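You operate a simulated robot arm through the tools that you are given. There is no shell and no other tool.

You run a simulated robot arm. Do the job below in one go: nothing can be reset, and whatever is moved stays where it is left.

## Task
Put things in order on the top of the long bench. At the end: the blue cloth dabber is on the banded silver tin; the teal knob pad stands on top of the red extension ring; the wood-handled brush stands where the blue cloth dabber stood; the yellow peg (marked "SOFT") is on the yellow plastic box (marked "FELT"); whatever was shut is shut again. Leave all else as you found it, and nothing knocked over.

Only the result counts: the job must be done as asked and must still hold three seconds after the hand-in. Knocking over, shifting, dropping, spilling or breaking anything else fails it. Flat cloth is picked up by pressing the open fingertips on it (5 to 10 N) and closing them slowly along it; thin cloth reads only 2 to 8 mm in the jaws.

## Robot
A 5-joint arm with a two-finger parallel gripper, fixed in place. Base frame: the origin is at the foot of the arm, x ahead of it, y to its left, z up; the work surface is at about z = 0. Units: m, degrees, N and s.
With the tool pointing down near the work surface it reaches from about 0.26 to 0.6 m from the base axis. Its first joint turns from -66.0 to 66.0 degrees. The tool tilts only in the upright plane through the base axis and itself; it spins freely about its own axis. Payload 1.57 kg.
Tool frame: the origin (TCP) lies between the finger pads and is the grasp point; the fingertips stand 0.03 m ahead of it; z points along the fingers, y is the line along which they close. Largest opening 0.08 m; finger width 0.017, thickness 0.012; the body of the gripper, 0.04 by 0.082 m, starts 0.08 m behind the TCP.
Orientation is that of the tool frame in the base frame, as [roll, pitch, yaw] about the fixed x, y, z axes, in that order (R = Rz(yaw) Ry(pitch) Rx(roll)). With the fingers straight down and closing along the base's y, the tool's x points along the base's -x, its y along +y and its z along -z.

## Interface
- The arm moves only by the tool play_rows. Its argument "steps" is one flat list of numbers, 7 for each row, row after row: the shift along the tool's x, y, z in m, then the turn, a rotation vector about the tool's x, y, z in degrees, then the gripper command, from -1 (fully open) to 1 (shut), values between in proportion. In form: [tx, ty, tz, ax, ay, az, grip, tx, ty, tz, ax, ay, az, grip, ...]. A call has 1 to 20 rows; each row is the pose to reach, as a shift and turn from the pose commanded when the call began, along the tool's axes at that moment. Rows are played at 5 a second. More than 0.05 m and 8.6 degrees between two rows, or a gripper value outside its range, and nothing of the call is played. Where a pose cannot be reached the arm comes as near as it can. A force on the tool above 40 N (or 10 N above the force at the start of the call, whichever is more), or a blocked arm, ends the call early, and 0.2 s more pass. The fingers move at their own pace (about 0.153 m/s each) and stop on an object; they squeeze with about 27 N. The grip force told is the motor's: it shows also when the fingers shut on nothing. Time passes only in rows, and 0.2 s behind the last, so rows that repeat a pose let the fingers close. The reply holds the time, the measured pose of the TCP, the force on the tool along the base axes, the opening and the grip force, in the units named above and with some noise, with the torque about the TCP (base axes, N m) and any sound that the robot's microphone picked up.
- Cameras (640 x 400 px; columns grow to the right, rows downward): "scene" is fixed at [0.0496, 0.4032, 0.5347]; the picture's right is [-0.63, -0.78, 0.00], its down [-0.36, 0.30, -0.88] and it looks along [0.68, -0.56, -0.47] (base axes); focal length 324 px, centre (320, 200). "wrist" rides on the gripper at [0.072, -0.007, -0.122] in the tool frame; the picture's right is [0.09, 1.00, 0.00], its down [-0.84, 0.08, -0.54] and it looks along [-0.54, 0.05, 0.84] (tool axes); focal length 238 px, centre (320, 200). There is no depth. A picture from a camera that has moved, and an enlarged one, comes with that camera's place and axes in the base frame and with its lens.
- camera(camera): a new picture of that camera. It takes no simulated time.
- close_up(camera, box): a new picture of the part [left, top, right, bottom] of that camera's present view, enlarged. It takes no simulated time.
- job_done(): hands the job in; it is judged then, once.

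Places have to be worked out from the pictures, the camera data and where the tool is seen. Open the gripper and draw the arm clear of the work before you hand the job in, unless the task says otherwise.

The tools are called after "Emit:" by a JSON object that holds its "op" and its "data". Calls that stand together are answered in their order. play_rows: Moves the arm, as the interface text tells. Its arguments: {"type":"object","properties":{"steps":{"type":"array","items":{"type":"number"}}},"required":["steps"]} The other tools are called the same way: camera (camera) takes a picture; close_up (camera, box) takes an enlarged picture of a part of a camera's view; job_done () hands the job in.

At the start:

```text
t: 0.0
position: [0.3783, -0.102, 0.3397]
ee_rot: [180.0, 0.0, 180.0]
force: [1.1, 0.5, -0.4]
ft_torque: [0.0, 0.01, -0.01]
width: 0.0798
gripper_force: 0.0
```

scene: 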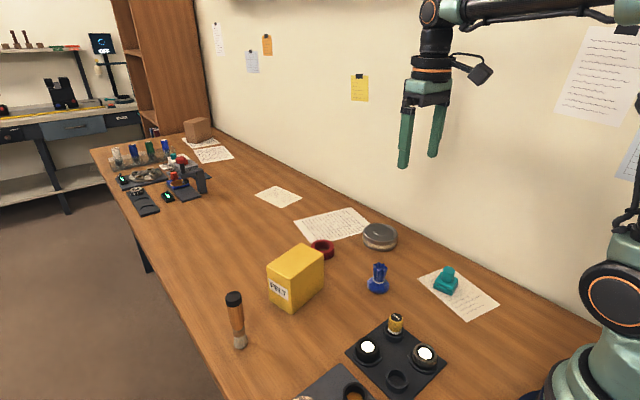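
wrist: 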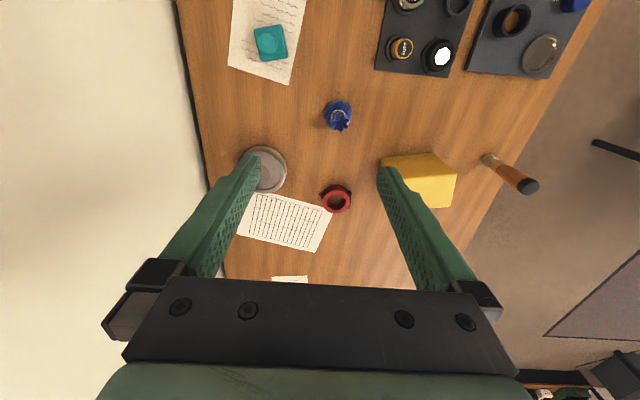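

I begin by taking enlarged pictures of the work area to identify the objects and where they stand.

Emit:
{"op": "close_up", "data": {"camera": "scene", "box": [200, 180, 520, 400]}}

Emit:
{"op": "close_up", "data": {"camera": "wrist", "box": [180, 0, 400, 260]}}

Emit:
{"op": "close_up", "data": {"camera": "wrist", "box": [360, 0, 620, 220]}}

```text
1.82 times, centred on (360, 290) of scene
camera zoom: at [0.0496, 0.4032, 0.5347], right [-0.63, -0.78, 0.0], down [-0.36, 0.3, -0.88], along [0.68, -0.56, -0.47], focal length 590 px, centre (247, 36)
```

zoom: 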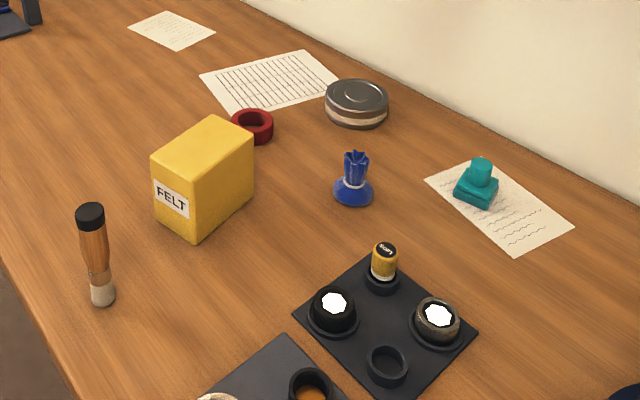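

```text
1.54 times, centred on (290, 130) of wrist
camera zoom: at [0.3063, -0.107, 0.4626], right [-0.09, 1.0, 0.0], down [0.84, 0.08, 0.54], along [0.54, 0.05, -0.84], focal length 367 px, centre (366, 308)
```

zoom: 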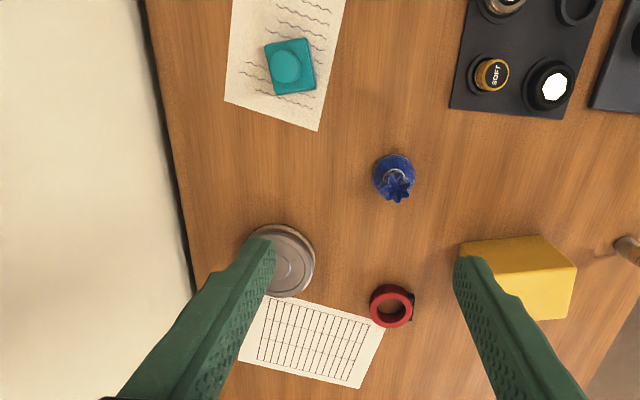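

```text
1.82 times, centred on (490, 110) of wrist
camera zoom: at [0.3063, -0.107, 0.4626], right [-0.09, 1.0, 0.0], down [0.84, 0.08, 0.54], along [0.54, 0.05, -0.84], focal length 433 px, centre (11, 364)
```

zoom: 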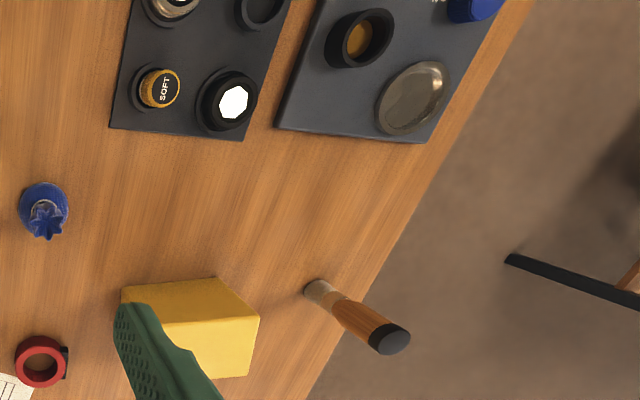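

The items sit roughly at: dabber (0.404,-0.065), tin (0.525,-0.203), red ring (0.584,-0.046), teal pad (0.306,-0.184), peg (0.297,0.013), brush (0.469,0.256). I move above the dabber, to z≈0.2, for a closer look.

Emit:
{"op": "play_rows", "data": {"steps": [-0.01, 0.015, 0.04, 0, 0, 0, -1, -0.02, 0.03, 0.08, 0, 0, 0, -1, -0.026, 0.037, 0.12, 0, 0, 0, -1, -0.026, 0.037, 0.14, 0, 0, 0, -1, -0.026, 0.037, 0.14, 0, 0, 0, -1]}}

Emit:
{"op": "camera", "data": {"camera": "wrist"}}

Emit:
{"op": "camera", "data": {"camera": "scene"}}

```text
t: 1.2
position: [0.4039, -0.0633, 0.2006]
ee_rot: [-179.9, -0.1, -179.9]
force: [0.1, -0.2, -0.4]
ft_torque: [0.01, -0.01, -0.07]
width: 0.0799
gripper_force: 0.0
```

```text
taken
camera wrist: at [0.3326, -0.0697, 0.323], right [-0.09, 1.0, 0.0], down [0.84, 0.08, 0.54], along [0.54, 0.05, -0.84], focal length 238 px, centre (320, 200)
```

wrist: 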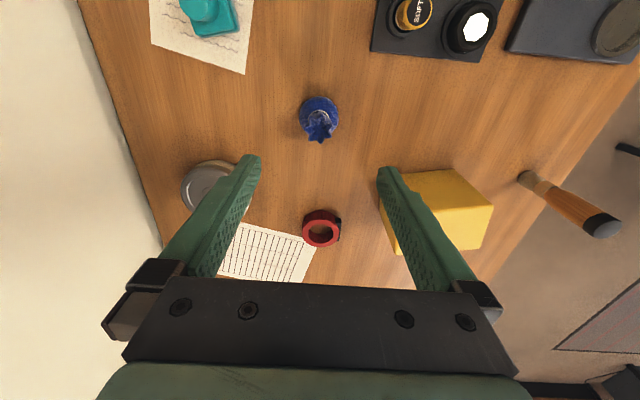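

```text
taken
```

scene: 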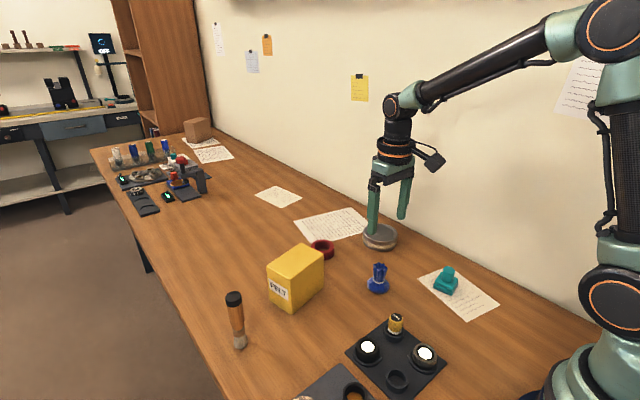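

I zoom in on the dabber and its neighbours from this pose.

Emit:
{"op": "close_up", "data": {"camera": "wrist", "box": [260, 70, 380, 160]}}

Emit:
{"op": "close_up", "data": {"camera": "scene", "box": [340, 240, 420, 300]}}

Emit:
{"op": "close_up", "data": {"camera": "scene", "box": [290, 210, 410, 270]}}

Emit:
{"op": "close_up", "data": {"camera": "scene", "box": [400, 250, 520, 330]}}

Emit:
{"op": "close_up", "data": {"camera": "scene", "box": [210, 230, 340, 360]}}

Emit:
{"op": "close_up", "data": {"camera": "scene", "box": [280, 300, 460, 400]}}

```text
4.44 times, centred on (320, 115) of wrist
camera zoom: at [0.3326, -0.0697, 0.323], right [-0.09, 1.0, 0.0], down [0.84, 0.08, 0.54], along [0.54, 0.05, -0.84], focal length 1059 px, centre (320, 578)
```

zoom: 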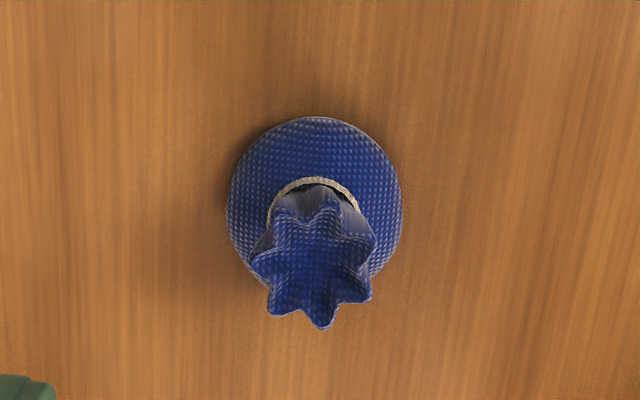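

```text
6.67 times, centred on (380, 270) of scene
camera zoom: at [0.0496, 0.4032, 0.5347], right [-0.63, -0.78, 0.0], down [-0.36, 0.3, -0.88], along [0.68, -0.56, -0.47], focal length 2161 px, centre (-80, -267)
```

zoom: 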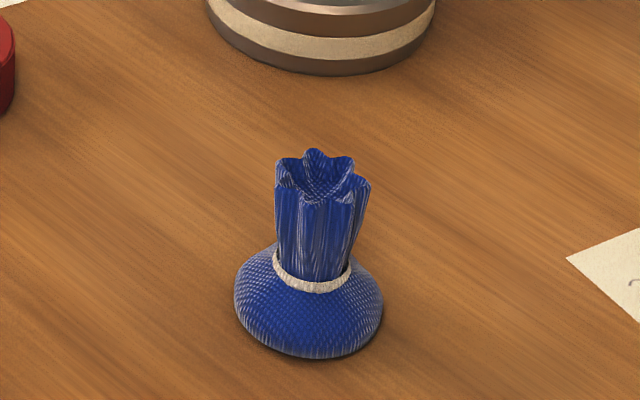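

```text
5.33 times, centred on (350, 240) of scene
camera zoom: at [0.0496, 0.4032, 0.5347], right [-0.63, -0.78, 0.0], down [-0.36, 0.3, -0.88], along [0.68, -0.56, -0.47], focal length 1729 px, centre (160, -13)
```

zoom: 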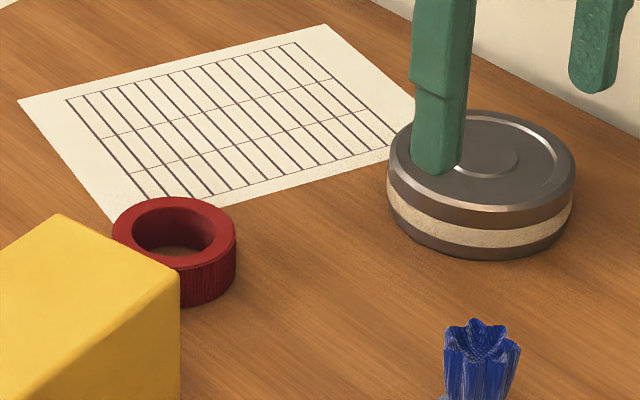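

```text
5.00 times, centred on (460, 290) of scene
camera zoom: at [0.0496, 0.4032, 0.5347], right [-0.63, -0.78, 0.0], down [-0.36, 0.3, -0.88], along [0.68, -0.56, -0.47], focal length 1621 px, centre (-380, -250)
```

zoom: 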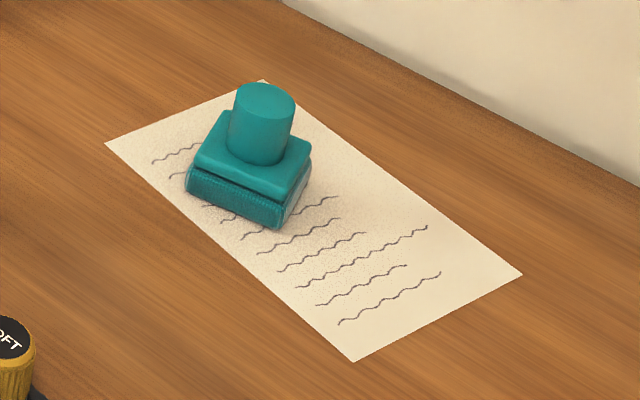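

```text
3.08 times, centred on (275, 295) of scene
camera zoom: at [0.0496, 0.4032, 0.5347], right [-0.63, -0.78, 0.0], down [-0.36, 0.3, -0.88], along [0.68, -0.56, -0.47], focal length 998 px, centre (458, -92)
```

zoom: 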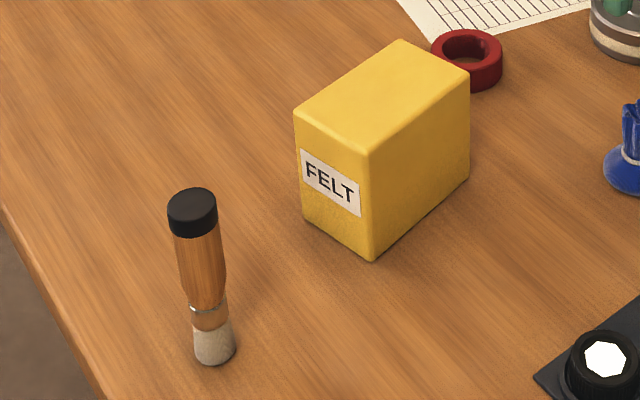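

```text
3.56 times, centred on (370, 350) of scene
camera zoom: at [0.0496, 0.4032, 0.5347], right [-0.63, -0.78, 0.0], down [-0.36, 0.3, -0.88], along [0.68, -0.56, -0.47], focal length 1153 px, centre (142, -333)
```

zoom: 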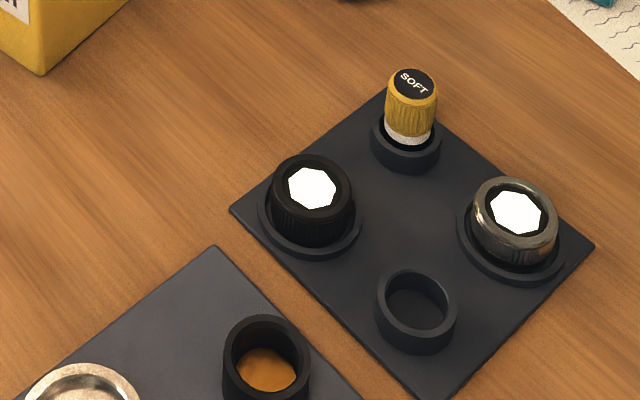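

The dabber stands at about (0.4056,-0.064) with a neck about 25 mm wide and a top at z≈0.068. Before touching anything I move out to (0.53,-0.12,0.2) to measure the tin, the ring and the box more exactly.

Emit:
{"op": "play_rows", "data": {"steps": [-0.042, -0.019, 0, 0, 0, 0, -1, -0.084, -0.038, 0, 0, 0, 0, -1, -0.126, -0.057, 0, 0, 0, 0, -1, -0.126, -0.057, 0, 0, 0, 0, -1]}}

Emit:
{"op": "camera", "data": {"camera": "wrist"}}

Emit:
{"op": "close_up", "data": {"camera": "wrist", "box": [180, 60, 460, 235]}}

```text
t: 2.2
position: [0.5291, -0.1201, 0.2019]
ee_rot: [-180.0, -0.1, -180.0]
force: [0.4, -0.3, -0.3]
ft_torque: [-0.03, -0.02, 0.0]
width: 0.08
gripper_force: 0.1
```

```text
taken
camera wrist: at [0.458, -0.1261, 0.3235], right [-0.09, 1.0, 0.0], down [0.84, 0.08, 0.54], along [0.54, 0.05, -0.84], focal length 238 px, centre (320, 200)
```

wrist: 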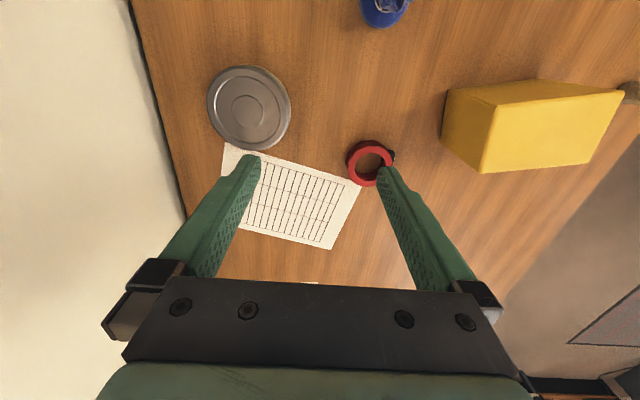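

```text
2.29 times, centred on (320, 148) of wrist
camera zoom: at [0.458, -0.1261, 0.3235], right [-0.09, 1.0, 0.0], down [0.84, 0.08, 0.54], along [0.54, 0.05, -0.84], focal length 545 px, centre (320, 320)
```

zoom: 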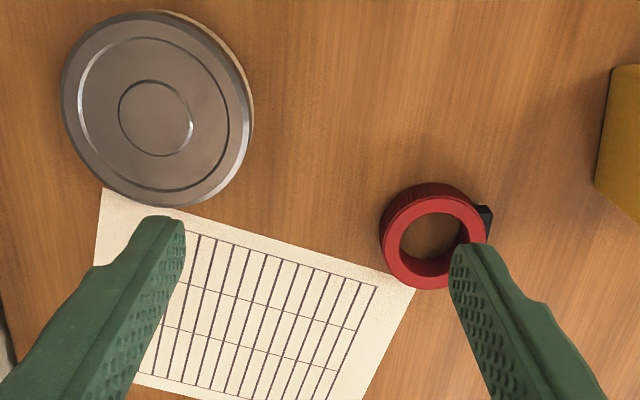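

The tin top centre is near (0.530,-0.206) with a diameter of about 0.095; the ring is near (0.588,-0.044), its inner diameter around 40 mm. I zoom in on the box to measure its top.

Emit:
{"op": "close_up", "data": {"camera": "wrist", "box": [430, 60, 640, 190]}}

Emit:
{"op": "close_up", "data": {"camera": "scene", "box": [250, 225, 350, 325]}}

```text
3.05 times, centred on (535, 125) of wrist
camera zoom: at [0.458, -0.1261, 0.3235], right [-0.09, 1.0, 0.0], down [0.84, 0.08, 0.54], along [0.54, 0.05, -0.84], focal length 726 px, centre (-335, 429)
```

zoom: 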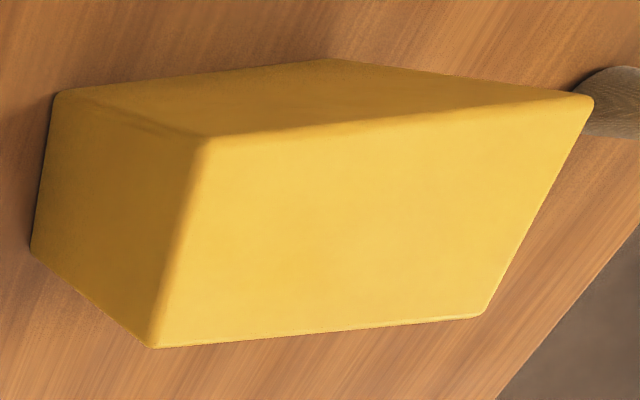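

```text
4.00 times, centred on (300, 275) of scene
camera zoom: at [0.0496, 0.4032, 0.5347], right [-0.63, -0.78, 0.0], down [-0.36, 0.3, -0.88], along [0.68, -0.56, -0.47], focal length 1297 px, centre (400, -100)
```

zoom: 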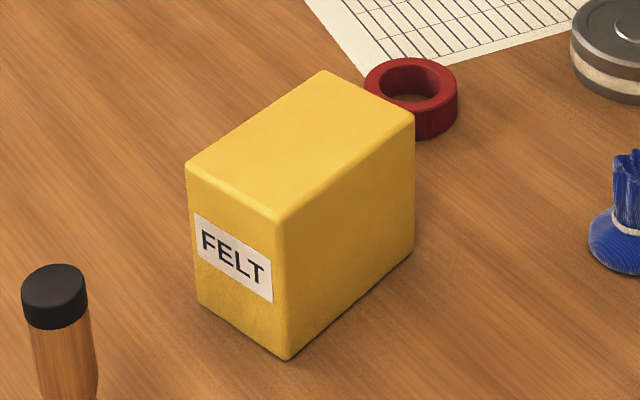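

The box top is centred near (0.508,0.096) at z≈0.10. I go back over the dabber and down to z≈0.12 to check the alignment.

Emit:
{"op": "play_rows", "data": {"steps": [0.042, 0.019, 0, 0, 0, 0, -1, 0.084, 0.038, 0, 0, 0, 0, -1, 0.124, 0.0565, 0, 0, 0, 0, -1, 0.124, 0.0565, 0.04, 0, 0, 0, -1, 0.124, 0.0565, 0.08, 0, 0, 0, -1, 0.124, 0.0565, 0.08, 0, 0, 0, -1]}}

Emit:
{"op": "camera", "data": {"camera": "wrist"}}

Emit:
{"op": "close_up", "data": {"camera": "scene", "box": [320, 160, 480, 310]}}

```text
t: 3.6
position: [0.4044, -0.065, 0.1203]
ee_rot: [179.9, 0.0, -179.9]
force: [-0.1, -0.7, -0.6]
ft_torque: [0.0, 0.01, 0.02]
width: 0.0802
gripper_force: 0.0
```

```text
taken
camera wrist: at [0.3332, -0.071, 0.2432], right [-0.09, 1.0, 0.0], down [0.84, 0.08, 0.54], along [0.54, 0.05, -0.84], focal length 238 px, centre (320, 200)
```

wrist: 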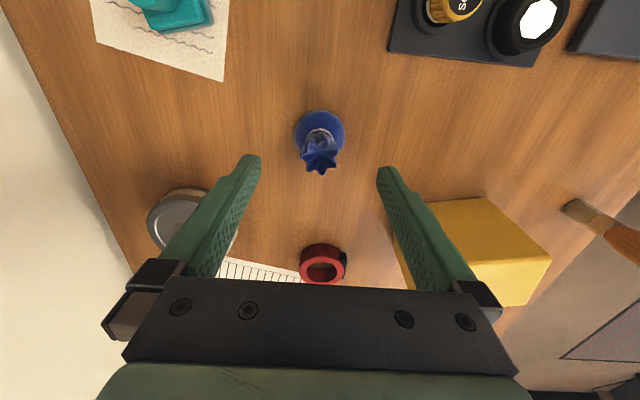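

```text
2.67 times, centred on (400, 235) of scene
camera zoom: at [0.0496, 0.4032, 0.5347], right [-0.63, -0.78, 0.0], down [-0.36, 0.3, -0.88], along [0.68, -0.56, -0.47], focal length 864 px, centre (107, 107)
```

zoom: 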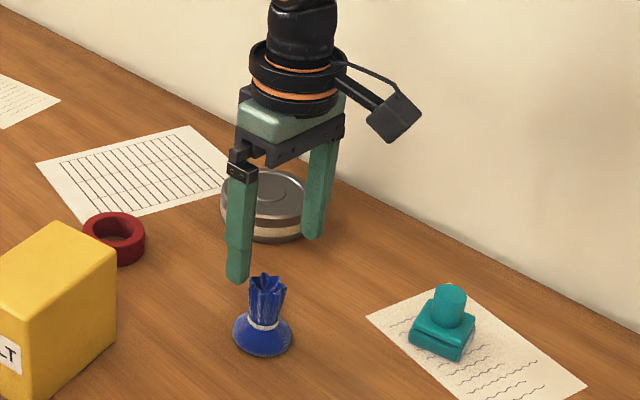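

The dabber is centred between the fingers at (0.404,-0.0645). I lower the TCP to z≈0.063 and close on the neck.

Emit:
{"op": "play_rows", "data": {"steps": [0, 0, 0.03, 0, 0, 0, -1, 0, 0, 0.057, 0, 0, 0, -1, 0, 0, 0.057, 0, 0, 0, -1, 0, 0, 0.057, 0, 0, 0, 0, 0, 0, 0.057, 0, 0, 0, 0.5, 0, 0, 0.057, 0, 0, 0, 1, 0, 0, 0.057, 0, 0, 0, 1, 0, 0, 0.057, 0, 0, 0, 1]}}

Emit:
{"op": "close_up", "data": {"camera": "scene", "box": [320, 200, 440, 310]}}

Emit:
{"op": "camera", "data": {"camera": "wrist"}}

```text
t: 5.4
position: [0.4041, -0.0648, 0.0635]
ee_rot: [-179.9, 0.0, 180.0]
force: [0.4, -0.2, -0.9]
ft_torque: [0.04, 0.0, -0.01]
width: 0.0279
gripper_force: 27.1
```

```text
3.64 times, centred on (380, 255) of scene
camera zoom: at [0.0496, 0.4032, 0.5347], right [-0.63, -0.78, 0.0], down [-0.36, 0.3, -0.88], along [0.68, -0.56, -0.47], focal length 1179 px, centre (102, 0)
```

zoom: 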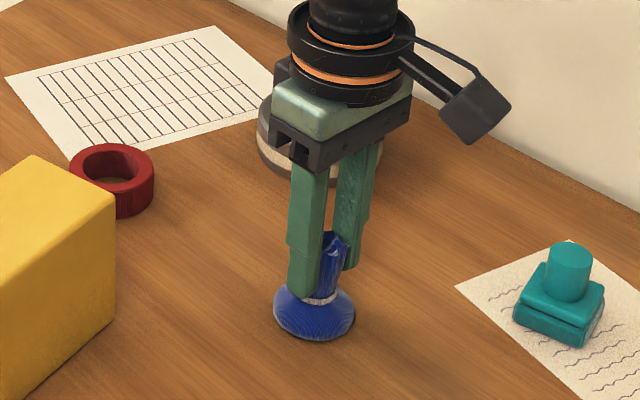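

```text
taken
camera wrist: at [0.3339, -0.0707, 0.186], right [-0.09, 1.0, 0.0], down [0.84, 0.08, 0.54], along [0.54, 0.05, -0.84], focal length 238 px, centre (320, 200)
```

wrist: 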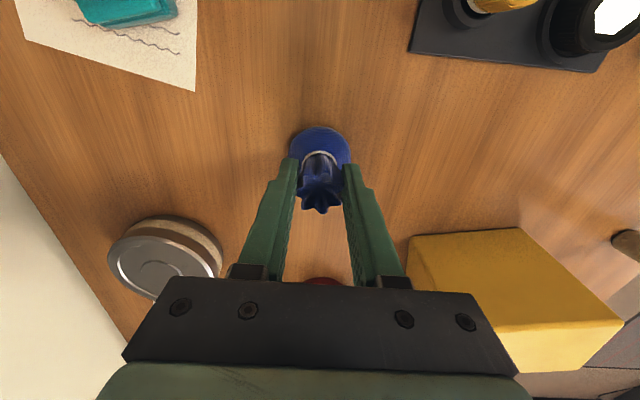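

The neck is held (28 mm, 27 N). I lift 0.09 m and carry it over the tin at (0.530,-0.206).

Emit:
{"op": "play_rows", "data": {"steps": [0, 0, -0.03, 0, 0, 0, 1, 0, 0, -0.06, 0, 0, 0, 1, 0, 0, -0.09, 0, 0, 0, 1, -0.03, -0.035, -0.09, 0, 0, 0, 1, -0.06, -0.07, -0.09, 0, 0, 0, 1, -0.09, -0.105, -0.09, 0, 0, 0, 1, -0.126, -0.14, -0.09, 0, 0, 0, 1, -0.126, -0.14, -0.09, 0, 0, 0, 1]}}

Emit:
{"op": "camera", "data": {"camera": "wrist"}}

Emit:
{"op": "close_up", "data": {"camera": "scene", "box": [300, 130, 460, 270]}}

```text
refused: row 7 steps farther than a row can; nothing moved
```

```text
taken
camera wrist: at [0.3339, -0.0707, 0.186], right [-0.09, 1.0, 0.0], down [0.84, 0.08, 0.54], along [0.54, 0.05, -0.84], focal length 238 px, centre (320, 200)
```

wrist: 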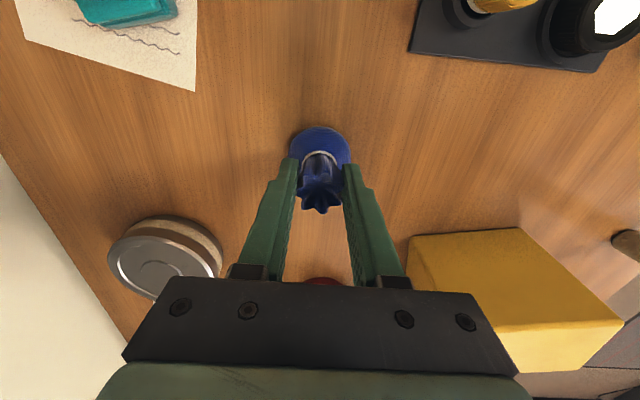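

```text
2.86 times, centred on (380, 200) of scene
camera zoom: at [0.0496, 0.4032, 0.5347], right [-0.63, -0.78, 0.0], down [-0.36, 0.3, -0.88], along [0.68, -0.56, -0.47], focal length 926 px, centre (149, 200)
```

zoom: 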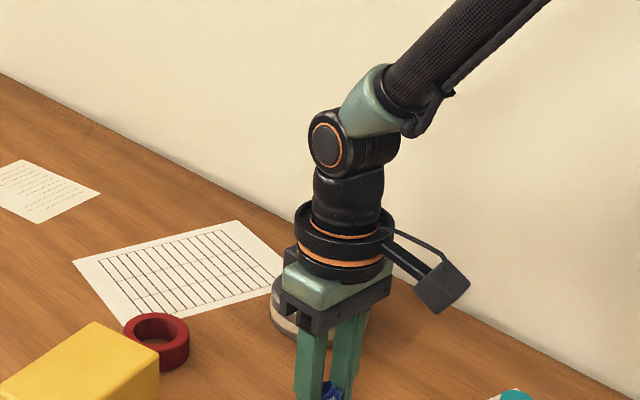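

The call was refused because one row stepped slightly more than 0.05 m, so nothing moved. I resend it with smaller steps.

Emit:
{"op": "play_rows", "data": {"steps": [0, 0, -0.03, 0, 0, 0, 1, 0, 0, -0.06, 0, 0, 0, 1, 0, 0, -0.09, 0, 0, 0, 1, -0.025, -0.028, -0.09, 0, 0, 0, 1, -0.05, -0.056, -0.09, 0, 0, 0, 1, -0.075, -0.084, -0.09, 0, 0, 0, 1, -0.1, -0.112, -0.09, 0, 0, 0, 1, -0.126, -0.141, -0.09, 0, 0, 0, 1, -0.126, -0.141, -0.09, 0, 0, 0, 1]}}

Emit:
{"op": "camera", "data": {"camera": "wrist"}}

Emit:
{"op": "close_up", "data": {"camera": "scene", "box": [300, 130, 460, 270]}}

```text
t: 7.4
position: [0.5319, -0.2063, 0.1528]
ee_rot: [179.9, -0.1, 180.0]
force: [1.5, 0.0, -0.6]
ft_torque: [-0.01, -0.01, -0.01]
width: 0.0
gripper_force: 20.8
```

```text
taken
camera wrist: at [0.4605, -0.2123, 0.2745], right [-0.09, 1.0, 0.0], down [0.84, 0.08, 0.54], along [0.54, 0.05, -0.84], focal length 238 px, centre (320, 200)
```

wrist: 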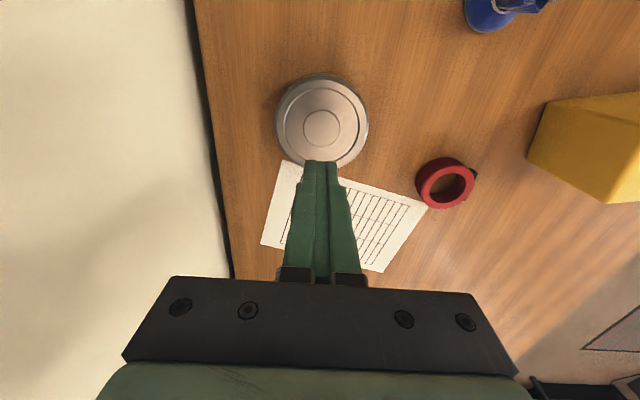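

```text
2.86 times, centred on (380, 200) of scene
camera zoom: at [0.0496, 0.4032, 0.5347], right [-0.63, -0.78, 0.0], down [-0.36, 0.3, -0.88], along [0.68, -0.56, -0.47], focal length 926 px, centre (149, 200)
```

zoom: 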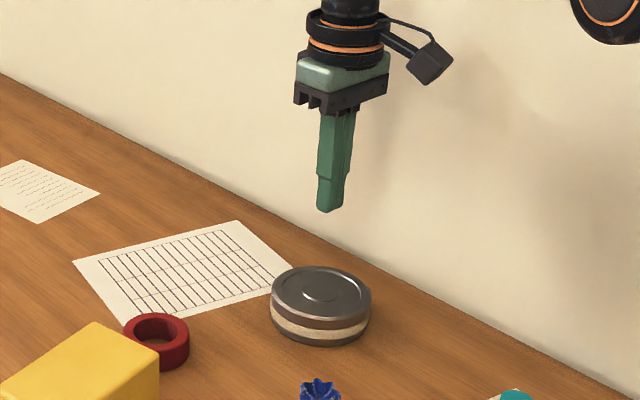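

The gripper shut on nothing, so the dabber slipped out during the lift. I check whether it still stands.

Emit:
{"op": "close_up", "data": {"camera": "scene", "box": [340, 240, 420, 300]}}

Emit:
{"op": "close_up", "data": {"camera": "wrist", "box": [420, 0, 600, 100]}}

```text
6.67 times, centred on (380, 270) of scene
camera zoom: at [0.0496, 0.4032, 0.5347], right [-0.63, -0.78, 0.0], down [-0.36, 0.3, -0.88], along [0.68, -0.56, -0.47], focal length 2161 px, centre (-80, -267)
```

zoom: 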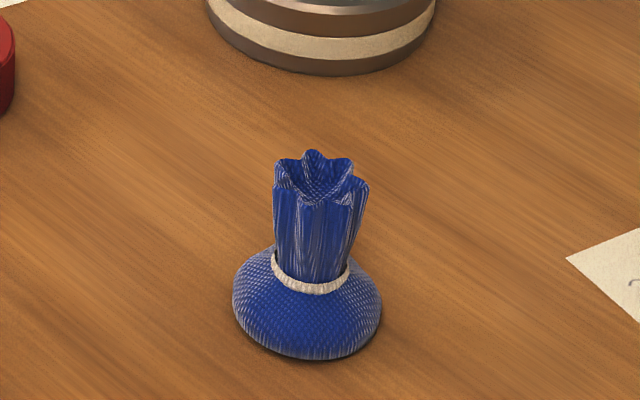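

```text
3.56 times, centred on (510, 50) of wrist
camera zoom: at [0.4605, -0.2123, 0.2745], right [-0.09, 1.0, 0.0], down [0.84, 0.08, 0.54], along [0.54, 0.05, -0.84], focal length 848 px, centre (-356, 733)
```

zoom: 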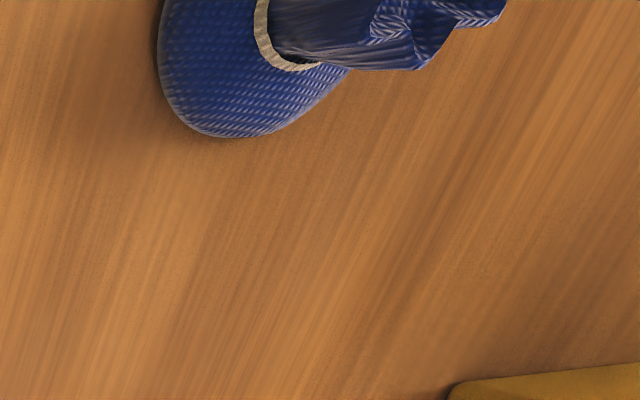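

The dabber still stands in its place, so the neck simply slipped out upward. I open, return above it and grip a little lower, then lift slowly to see how the grip behaves.

Emit:
{"op": "play_rows", "data": {"steps": [0.025, 0.028, 0, 0, 0, 0, -1, 0.05, 0.056, 0, 0, 0, 0, -1, 0.075, 0.084, 0, 0, 0, 0, -1, 0.1, 0.112, 0, 0, 0, 0, -1, 0.127, 0.1415, 0, 0, 0, 0, -1, 0.127, 0.1415, 0, 0, 0, 0, -1, 0.127, 0.1415, 0.04, 0, 0, 0, -1, 0.127, 0.1415, 0.04, 0, 0, 0, -1]}}

Emit:
{"op": "close_up", "data": {"camera": "wrist", "box": [240, 90, 400, 190]}}

```text
t: 9.2
position: [0.4056, -0.0648, 0.1135]
ee_rot: [-179.9, 0.0, -180.0]
force: [0.1, 0.7, -0.1]
ft_torque: [-0.02, -0.01, -0.02]
width: 0.0801
gripper_force: 0.0
```

```text
4.00 times, centred on (320, 140) of wrist
camera zoom: at [0.3335, -0.0704, 0.235], right [-0.09, 1.0, 0.0], down [0.84, 0.08, 0.54], along [0.54, 0.05, -0.84], focal length 953 px, centre (320, 440)
```

zoom: 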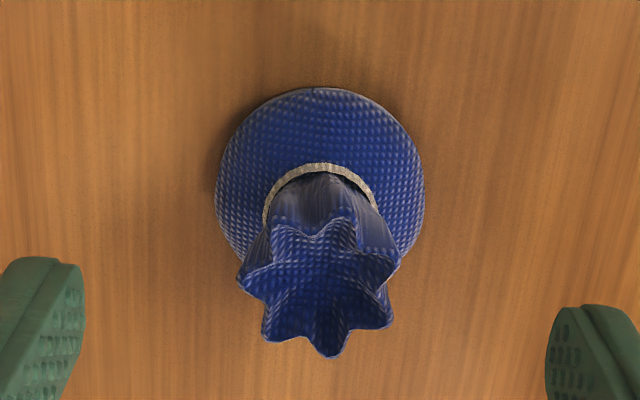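

I lower to z≈0.057 (tips just above the tie), close, and then lift only 6 mm slowly to read the grip.

Emit:
{"op": "play_rows", "data": {"steps": [0, 0, 0.03, 0, 0, 0, -1, 0, 0, 0.05, 0, 0, 0, -1, 0, 0, 0.057, 0, 0, 0, -1, 0, 0, 0.057, 0, 0, 0, 0, 0, 0, 0.057, 0, 0, 0, 0.5, 0, 0, 0.057, 0, 0, 0, 1, 0, 0, 0.057, 0, 0, 0, 1, 0, 0, 0.057, 0, 0, 0, 1, 0, 0, 0.057, 0, 0, 0, 1]}}

Emit:
{"op": "play_rows", "data": {"steps": [0, 0, -0.001, 0, 0, 0, 1, 0, 0, -0.002, 0, 0, 0, 1, 0, 0, -0.003, 0, 0, 0, 1, 0, 0, -0.004, 0, 0, 0, 1, 0, 0, -0.005, 0, 0, 0, 1, 0, 0, -0.006, 0, 0, 0, 1]}}

Emit:
{"op": "close_up", "data": {"camera": "scene", "box": [340, 240, 420, 300]}}

```text
t: 11.2
position: [0.4056, -0.0653, 0.0564]
ee_rot: [179.9, 0.0, -180.0]
force: [0.1, 0.1, 0.0]
ft_torque: [-0.01, 0.01, 0.02]
width: 0.0283
gripper_force: 26.7
```

```text
t: 12.6
position: [0.4035, -0.0652, 0.0623]
ee_rot: [180.0, 0.0, 180.0]
force: [0.4, -0.4, -0.1]
ft_torque: [0.02, 0.01, 0.0]
width: 0.0285
gripper_force: 26.7
```

```text
6.67 times, centred on (380, 270) of scene
camera zoom: at [0.0496, 0.4032, 0.5347], right [-0.63, -0.78, 0.0], down [-0.36, 0.3, -0.88], along [0.68, -0.56, -0.47], focal length 2161 px, centre (-80, -267)
```

zoom: 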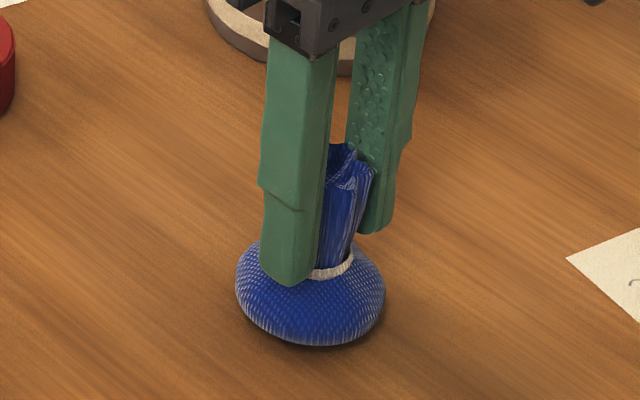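

The base rose with the grip (no slip, width steady 28 mm). I keep lifting gently, 4 mm a row, and check.

Emit:
{"op": "play_rows", "data": {"steps": [0, 0, -0.004, 0, 0, 0, 1, 0, 0, -0.008, 0, 0, 0, 1, 0, 0, -0.012, 0, 0, 0, 1, 0, 0, -0.016, 0, 0, 0, 1, 0, 0, -0.02, 0, 0, 0, 1, 0, 0, -0.024, 0, 0, 0, 1]}}

Emit:
{"op": "close_up", "data": {"camera": "scene", "box": [340, 230, 420, 290]}}

Emit:
{"op": "camera", "data": {"camera": "wrist"}}

```text
t: 14.0
position: [0.4048, -0.0652, 0.0856]
ee_rot: [-180.0, -0.1, 180.0]
force: [-0.6, 0.5, -0.3]
ft_torque: [0.0, -0.01, 0.02]
width: 0.0283
gripper_force: 26.5
```

```text
6.67 times, centred on (380, 260) of scene
camera zoom: at [0.0496, 0.4032, 0.5347], right [-0.63, -0.78, 0.0], down [-0.36, 0.3, -0.88], along [0.68, -0.56, -0.47], focal length 2161 px, centre (-80, -200)
```

zoom: 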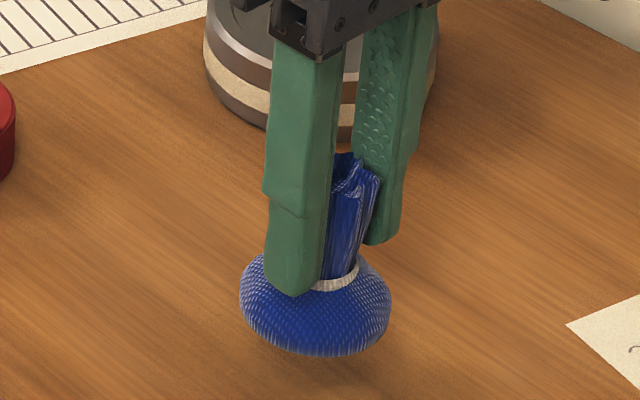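

```text
taken
camera wrist: at [0.3333, -0.0702, 0.2087], right [-0.09, 1.0, 0.0], down [0.84, 0.08, 0.54], along [0.54, 0.05, -0.84], focal length 238 px, centre (320, 200)
```

wrist: 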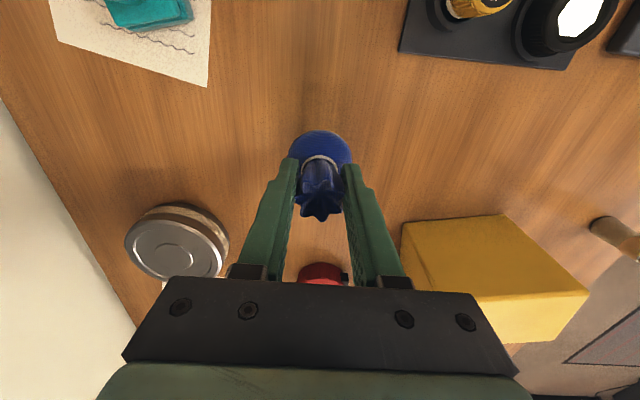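

Held firmly at slow speed. I lift another 40 mm gently and start towards the tin at a slow pace.

Emit:
{"op": "play_rows", "data": {"steps": [0, 0, -0.004, 0, 0, 0, 1, 0, 0, -0.008, 0, 0, 0, 1, 0, 0, -0.013, 0, 0, 0, 1, 0, 0, -0.018, 0, 0, 0, 1, 0, 0, -0.023, 0, 0, 0, 1, 0, 0, -0.028, 0, 0, 0, 1, 0, 0, -0.033, 0, 0, 0, 1, 0, 0, -0.038, 0, 0, 0, 1, 0, 0, -0.04, 0, 0, 0, 1, -0.002, -0.0025, -0.04, 0, 0, 0, 1, -0.006, -0.007, -0.04, 0, 0, 0, 1, -0.012, -0.0135, -0.04, 0, 0, 0, 1, -0.018, -0.0203, -0.04, 0, 0, 0, 1, -0.024, -0.027, -0.04, 0, 0, 0, 1, -0.03, -0.034, -0.04, 0, 0, 0, 1, -0.036, -0.0405, -0.04, 0, 0, 0, 1, -0.042, -0.0475, -0.04, 0, 0, 0, 1, -0.048, -0.054, -0.04, 0, 0, 0, 1, -0.053, -0.0595, -0.04, 0, 0, 0, 1, -0.055, -0.062, -0.04, 0, 0, 0, 1]}}

```text
t: 18.2
position: [0.4601, -0.1261, 0.1271]
ee_rot: [-180.0, 0.0, -180.0]
force: [0.0, -0.5, -0.3]
ft_torque: [-0.01, -0.02, -0.01]
width: 0.0281
gripper_force: 27.2
```

Still held (28 mm). I continue gently to above the tin centre.

Emit:
{"op": "play_rows", "data": {"steps": [-0.002, -0.0023, 0, 0, 0, 0, 1, -0.006, -0.007, 0, 0, 0, 0, 1, -0.012, -0.0137, 0, 0, 0, 0, 1, -0.018, -0.0206, 0, 0, 0, 0, 1, -0.024, -0.0274, 0, 0, 0, 0, 1, -0.03, -0.0343, 0, 0, 0, 0, 1, -0.036, -0.0411, 0, 0, 0, 0, 1, -0.042, -0.048, 0, 0, 0, 0, 1, -0.048, -0.0549, 0, 0, 0, 0, 1, -0.054, -0.0617, 0, 0, 0, 0, 1, -0.06, -0.0686, 0, 0, 0, 0, 1, -0.065, -0.0743, 0, 0, 0, 0, 1, -0.068, -0.0777, 0, 0, 0, 0, 1, -0.07, -0.08, 0, 0, 0, 0, 1, -0.07, -0.08, 0, 0, 0, 0, 1]}}

Emit:
{"op": "camera", "data": {"camera": "wrist"}}

Emit:
{"op": "close_up", "data": {"camera": "scene", "box": [320, 160, 440, 260]}}

```text
t: 21.4
position: [0.5315, -0.2066, 0.1268]
ee_rot: [180.0, -0.1, 179.9]
force: [-0.2, 0.8, -0.4]
ft_torque: [0.01, 0.02, -0.02]
width: 0.0283
gripper_force: 27.0
```

```text
taken
camera wrist: at [0.4582, -0.2127, 0.2484], right [-0.09, 1.0, 0.0], down [0.84, 0.08, 0.54], along [0.54, 0.05, -0.84], focal length 238 px, centre (320, 200)
```

wrist: 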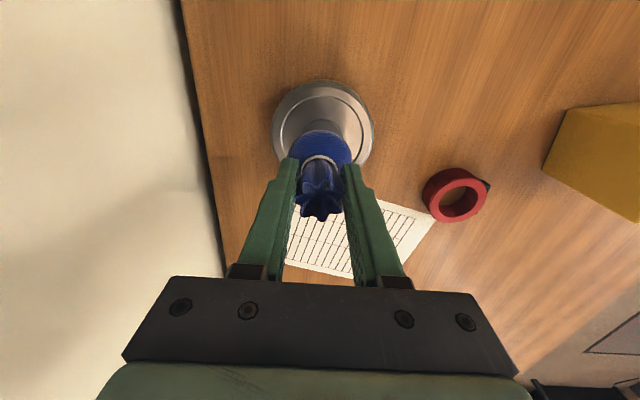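

```text
4.00 times, centred on (380, 210) of scene
camera zoom: at [0.0496, 0.4032, 0.5347], right [-0.63, -0.78, 0.0], down [-0.36, 0.3, -0.88], along [0.68, -0.56, -0.47], focal length 1297 px, centre (80, 160)
```

zoom: 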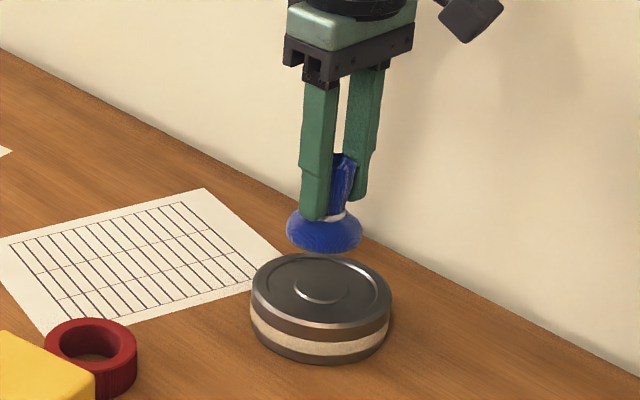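

I check the tin's position under the held dabber with an enlarged view.

Emit:
{"op": "close_up", "data": {"camera": "wrist", "box": [250, 65, 400, 185]}}

```text
3.33 times, centred on (325, 125) of wrist
camera zoom: at [0.4582, -0.2127, 0.2484], right [-0.09, 1.0, 0.0], down [0.84, 0.08, 0.54], along [0.54, 0.05, -0.84], focal length 794 px, centre (303, 450)
```

zoom: 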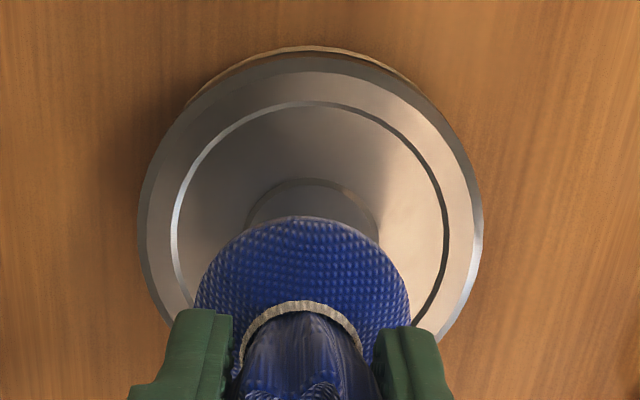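

Tin centre is near (0.527,-0.205); the dabber hangs about 40 mm above it. I shift 4 mm inwards and descend 32 mm slowly.

Emit:
{"op": "play_rows", "data": {"steps": [0.002, 0.001, 0.003, 0, 0, 0, 1, 0.004, 0.002, 0.008, 0, 0, 0, 1, 0.004, 0.002, 0.013, 0, 0, 0, 1, 0.004, 0.002, 0.018, 0, 0, 0, 1, 0.004, 0.002, 0.023, 0, 0, 0, 1, 0.004, 0.002, 0.028, 0, 0, 0, 1, 0.004, 0.002, 0.031, 0, 0, 0, 1, 0.004, 0.002, 0.032, 0, 0, 0, 1]}}

Emit:
{"op": "close_up", "data": {"camera": "scene", "box": [340, 190, 420, 260]}}

Emit:
{"op": "close_up", "data": {"camera": "wrist", "box": [250, 65, 400, 215]}}

```text
t: 23.2
position: [0.5258, -0.2037, 0.0951]
ee_rot: [180.0, 0.0, -179.9]
force: [0.4, -0.9, -0.7]
ft_torque: [-0.03, 0.02, -0.05]
width: 0.0284
gripper_force: 27.1
```

```text
5.71 times, centred on (380, 225) of scene
camera zoom: at [0.0496, 0.4032, 0.5347], right [-0.63, -0.78, 0.0], down [-0.36, 0.3, -0.88], along [0.68, -0.56, -0.47], focal length 1853 px, centre (-23, 57)
```

zoom: 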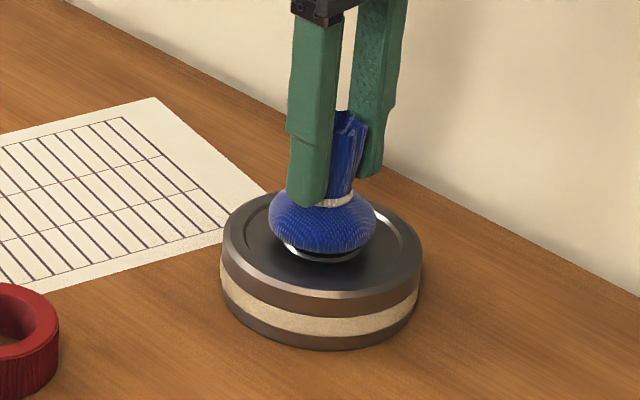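

```text
2.67 times, centred on (325, 140) of wrist
camera zoom: at [0.4546, -0.2102, 0.2166], right [-0.09, 1.0, 0.0], down [0.84, 0.08, 0.54], along [0.54, 0.05, -0.84], focal length 636 px, centre (307, 360)
```

zoom: 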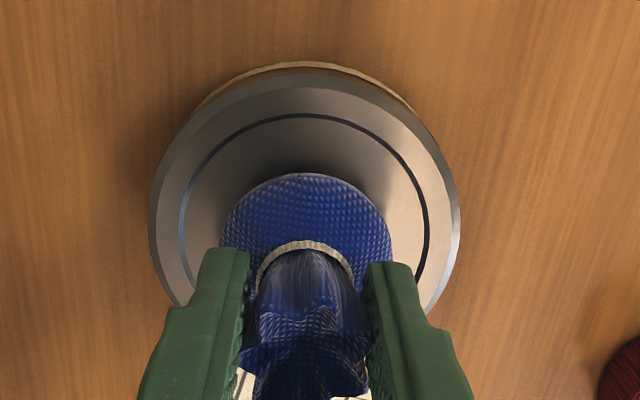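

The dabber hovers only a few mm above the tin, well centred. I lower in 1 mm steps and watch the force.

Emit:
{"op": "play_rows", "data": {"steps": [0, 0, 0.001, 0, 0, 0, 1, 0, 0, 0.002, 0, 0, 0, 1, 0, 0, 0.003, 0, 0, 0, 1, 0, 0, 0.003, 0, 0, 0, 1]}}

Emit:
{"op": "play_rows", "data": {"steps": [0, 0, 0.001, 0, 0, 0, 1, 0, 0, 0.002, 0, 0, 0, 1, 0, 0, 0.002, 0, 0, 0, 1]}}

Emit:
{"op": "close_up", "data": {"camera": "scene", "box": [350, 200, 410, 250]}}

```text
t: 24.2
position: [0.5255, -0.2043, 0.0901]
ee_rot: [-180.0, 0.0, 180.0]
force: [-0.4, 0.2, -0.7]
ft_torque: [-0.02, 0.02, -0.02]
width: 0.0284
gripper_force: 27.2
```

```text
t: 25.0
position: [0.525, -0.2057, 0.0892]
ee_rot: [180.0, 0.0, 180.0]
force: [-1.3, 1.0, 3.2]
ft_torque: [0.03, 0.05, 0.0]
width: 0.0282
gripper_force: 26.6
```

```text
8.00 times, centred on (380, 225) of scene
camera zoom: at [0.0496, 0.4032, 0.5347], right [-0.63, -0.78, 0.0], down [-0.36, 0.3, -0.88], along [0.68, -0.56, -0.47], focal length 2594 px, centre (-160, 0)
```

zoom: 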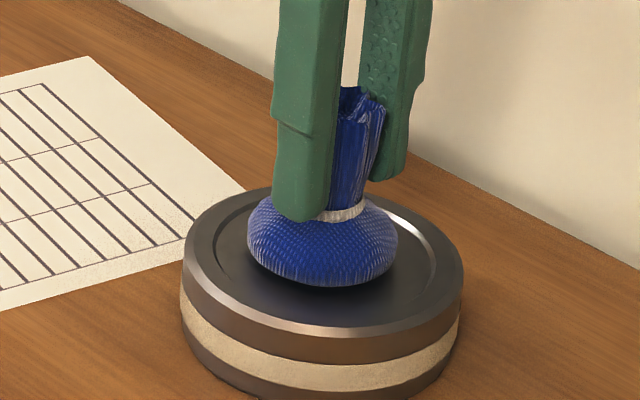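

The force has risen to +3 N: the dabber rests on the tin. I open the fingers in stages and rise straight up.

Emit:
{"op": "play_rows", "data": {"steps": [0, 0, 0, 0, 0, 0, 0.4, 0, 0, 0, 0, 0, 0, 0.1, 0, 0, 0, 0, 0, 0, -0.3, 0, 0, 0, 0, 0, 0, -1, 0, 0, 0, 0, 0, 0, -1, 0, 0, -0.01, 0, 0, 0, -1, 0, 0, -0.03, 0, 0, 0, -1, 0, 0, -0.06, 0, 0, 0, -1, 0, 0, -0.1, 0, 0, 0, -1, 0, 0, -0.1, 0, 0, 0, -1]}}

Emit:
{"op": "camera", "data": {"camera": "wrist"}}

Emit:
{"op": "close_up", "data": {"camera": "scene", "box": [330, 190, 430, 260]}}

```text
t: 27.2
position: [0.5265, -0.2037, 0.1907]
ee_rot: [-180.0, 0.0, 180.0]
force: [0.4, -0.3, -0.1]
ft_torque: [-0.02, -0.01, -0.02]
width: 0.0799
gripper_force: 0.1
```

```text
taken
camera wrist: at [0.4547, -0.2099, 0.3121], right [-0.09, 1.0, 0.0], down [0.84, 0.08, 0.54], along [0.54, 0.05, -0.84], focal length 238 px, centre (320, 200)
```

wrist: 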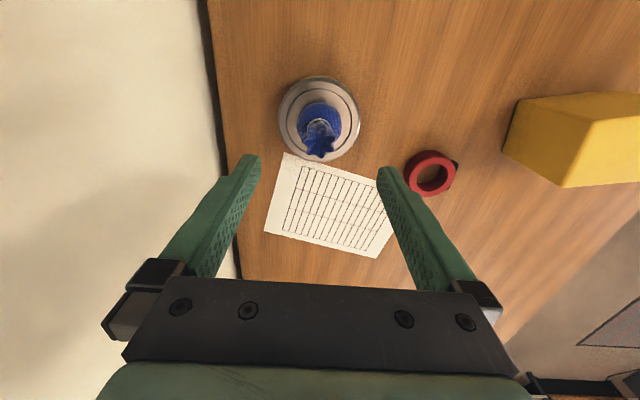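

```text
5.71 times, centred on (380, 225) of scene
camera zoom: at [0.0496, 0.4032, 0.5347], right [-0.63, -0.78, 0.0], down [-0.36, 0.3, -0.88], along [0.68, -0.56, -0.47], focal length 1853 px, centre (-23, 57)
```

zoom: 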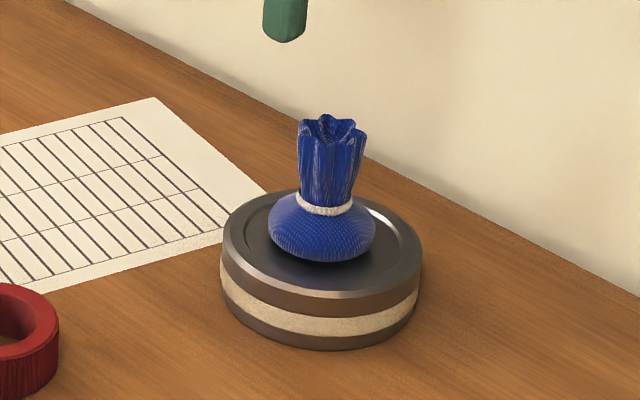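

The dabber stands centred on the tin. Next is the teal pad: I move above it near (0.306,-0.184).

Emit:
{"op": "play_rows", "data": {"steps": [0.044, 0.004, -0.01, 0, 0, 0, -1, 0.088, 0.008, -0.01, 0, 0, 0, -1, 0.132, 0.012, -0.01, 0, 0, 0, -1, 0.176, 0.016, -0.01, 0, 0, 0, -1, 0.22, 0.02, -0.01, 0, 0, 0, -1, 0.22, 0.02, 0.02, 0, 0, 0, -1, 0.22, 0.02, 0.05, 0, 0, 0, -1, 0.22, 0.02, 0.05, 0, 0, 0, -1]}}

Emit:
{"op": "camera", "data": {"camera": "wrist"}}

Emit:
{"op": "close_up", "data": {"camera": "wrist", "box": [240, 60, 400, 190]}}

```text
t: 29.0
position: [0.3054, -0.1849, 0.1388]
ee_rot: [-179.9, 0.0, 180.0]
force: [-0.8, 0.0, -0.7]
ft_torque: [-0.02, 0.02, -0.01]
width: 0.0796
gripper_force: 0.0
```

```text
taken
camera wrist: at [0.2336, -0.1905, 0.2607], right [-0.09, 1.0, 0.0], down [0.84, 0.08, 0.54], along [0.54, 0.05, -0.84], focal length 238 px, centre (320, 200)
```

wrist: 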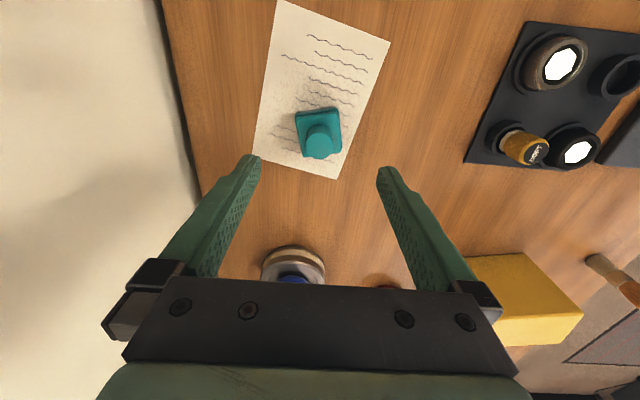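

```text
3.08 times, centred on (320, 125) of wrist
camera zoom: at [0.2336, -0.1905, 0.2607], right [-0.09, 1.0, 0.0], down [0.84, 0.08, 0.54], along [0.54, 0.05, -0.84], focal length 733 px, centre (320, 431)
```

zoom: 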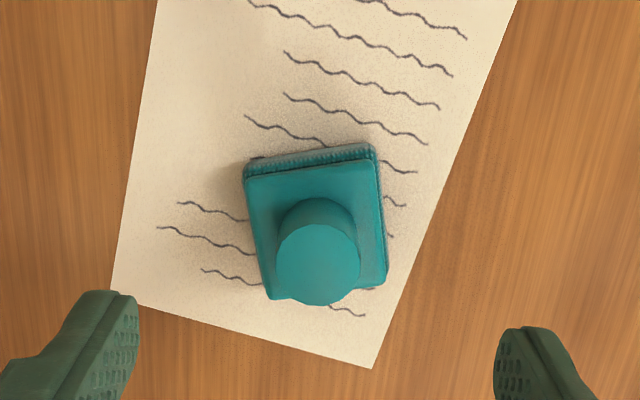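

The knob is centred near (0.309,-0.184), about 25 mm wide, its top at z≈0.05 and the plate top near 0.022. I descend to z≈0.06 with open fingers and check.

Emit:
{"op": "play_rows", "data": {"steps": [-0.0036, 0.001, 0.03, 0, 0, 0, -1, -0.0036, 0.001, 0.06, 0, 0, 0, -1, -0.0036, 0.001, 0.078, 0, 0, 0, -1, -0.0036, 0.001, 0.078, 0, 0, 0, -1]}}

Emit:
{"op": "close_up", "data": {"camera": "scene", "box": [400, 220, 500, 310]}}

Emit:
{"op": "close_up", "data": {"camera": "wrist", "box": [230, 90, 410, 220]}}

```text
t: 30.0
position: [0.3093, -0.1837, 0.06]
ee_rot: [179.9, -0.1, -179.9]
force: [0.4, 0.6, -0.6]
ft_torque: [-0.01, 0.02, 0.03]
width: 0.08
gripper_force: 0.1
```

```text
4.44 times, centred on (450, 265) of scene
camera zoom: at [0.0496, 0.4032, 0.5347], right [-0.63, -0.78, 0.0], down [-0.36, 0.3, -0.88], along [0.68, -0.56, -0.47], focal length 1441 px, centre (-258, -89)
```

zoom: 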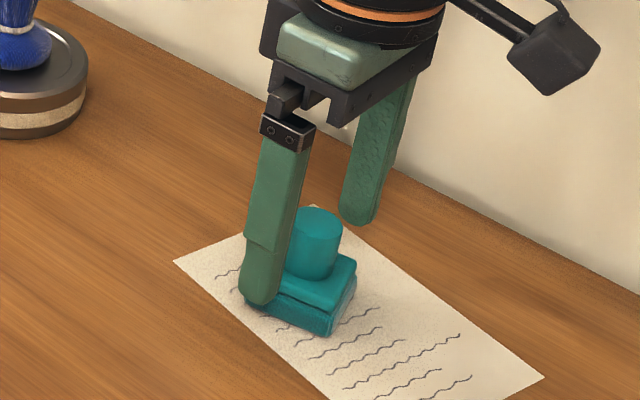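

```text
3.08 times, centred on (320, 155) of wrist
camera zoom: at [0.2379, -0.1888, 0.1823], right [-0.09, 1.0, 0.0], down [0.84, 0.08, 0.54], along [0.54, 0.05, -0.84], focal length 733 px, centre (320, 338)
```

zoom: 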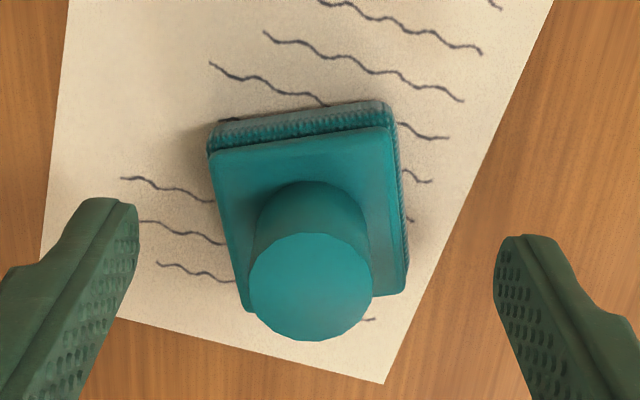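

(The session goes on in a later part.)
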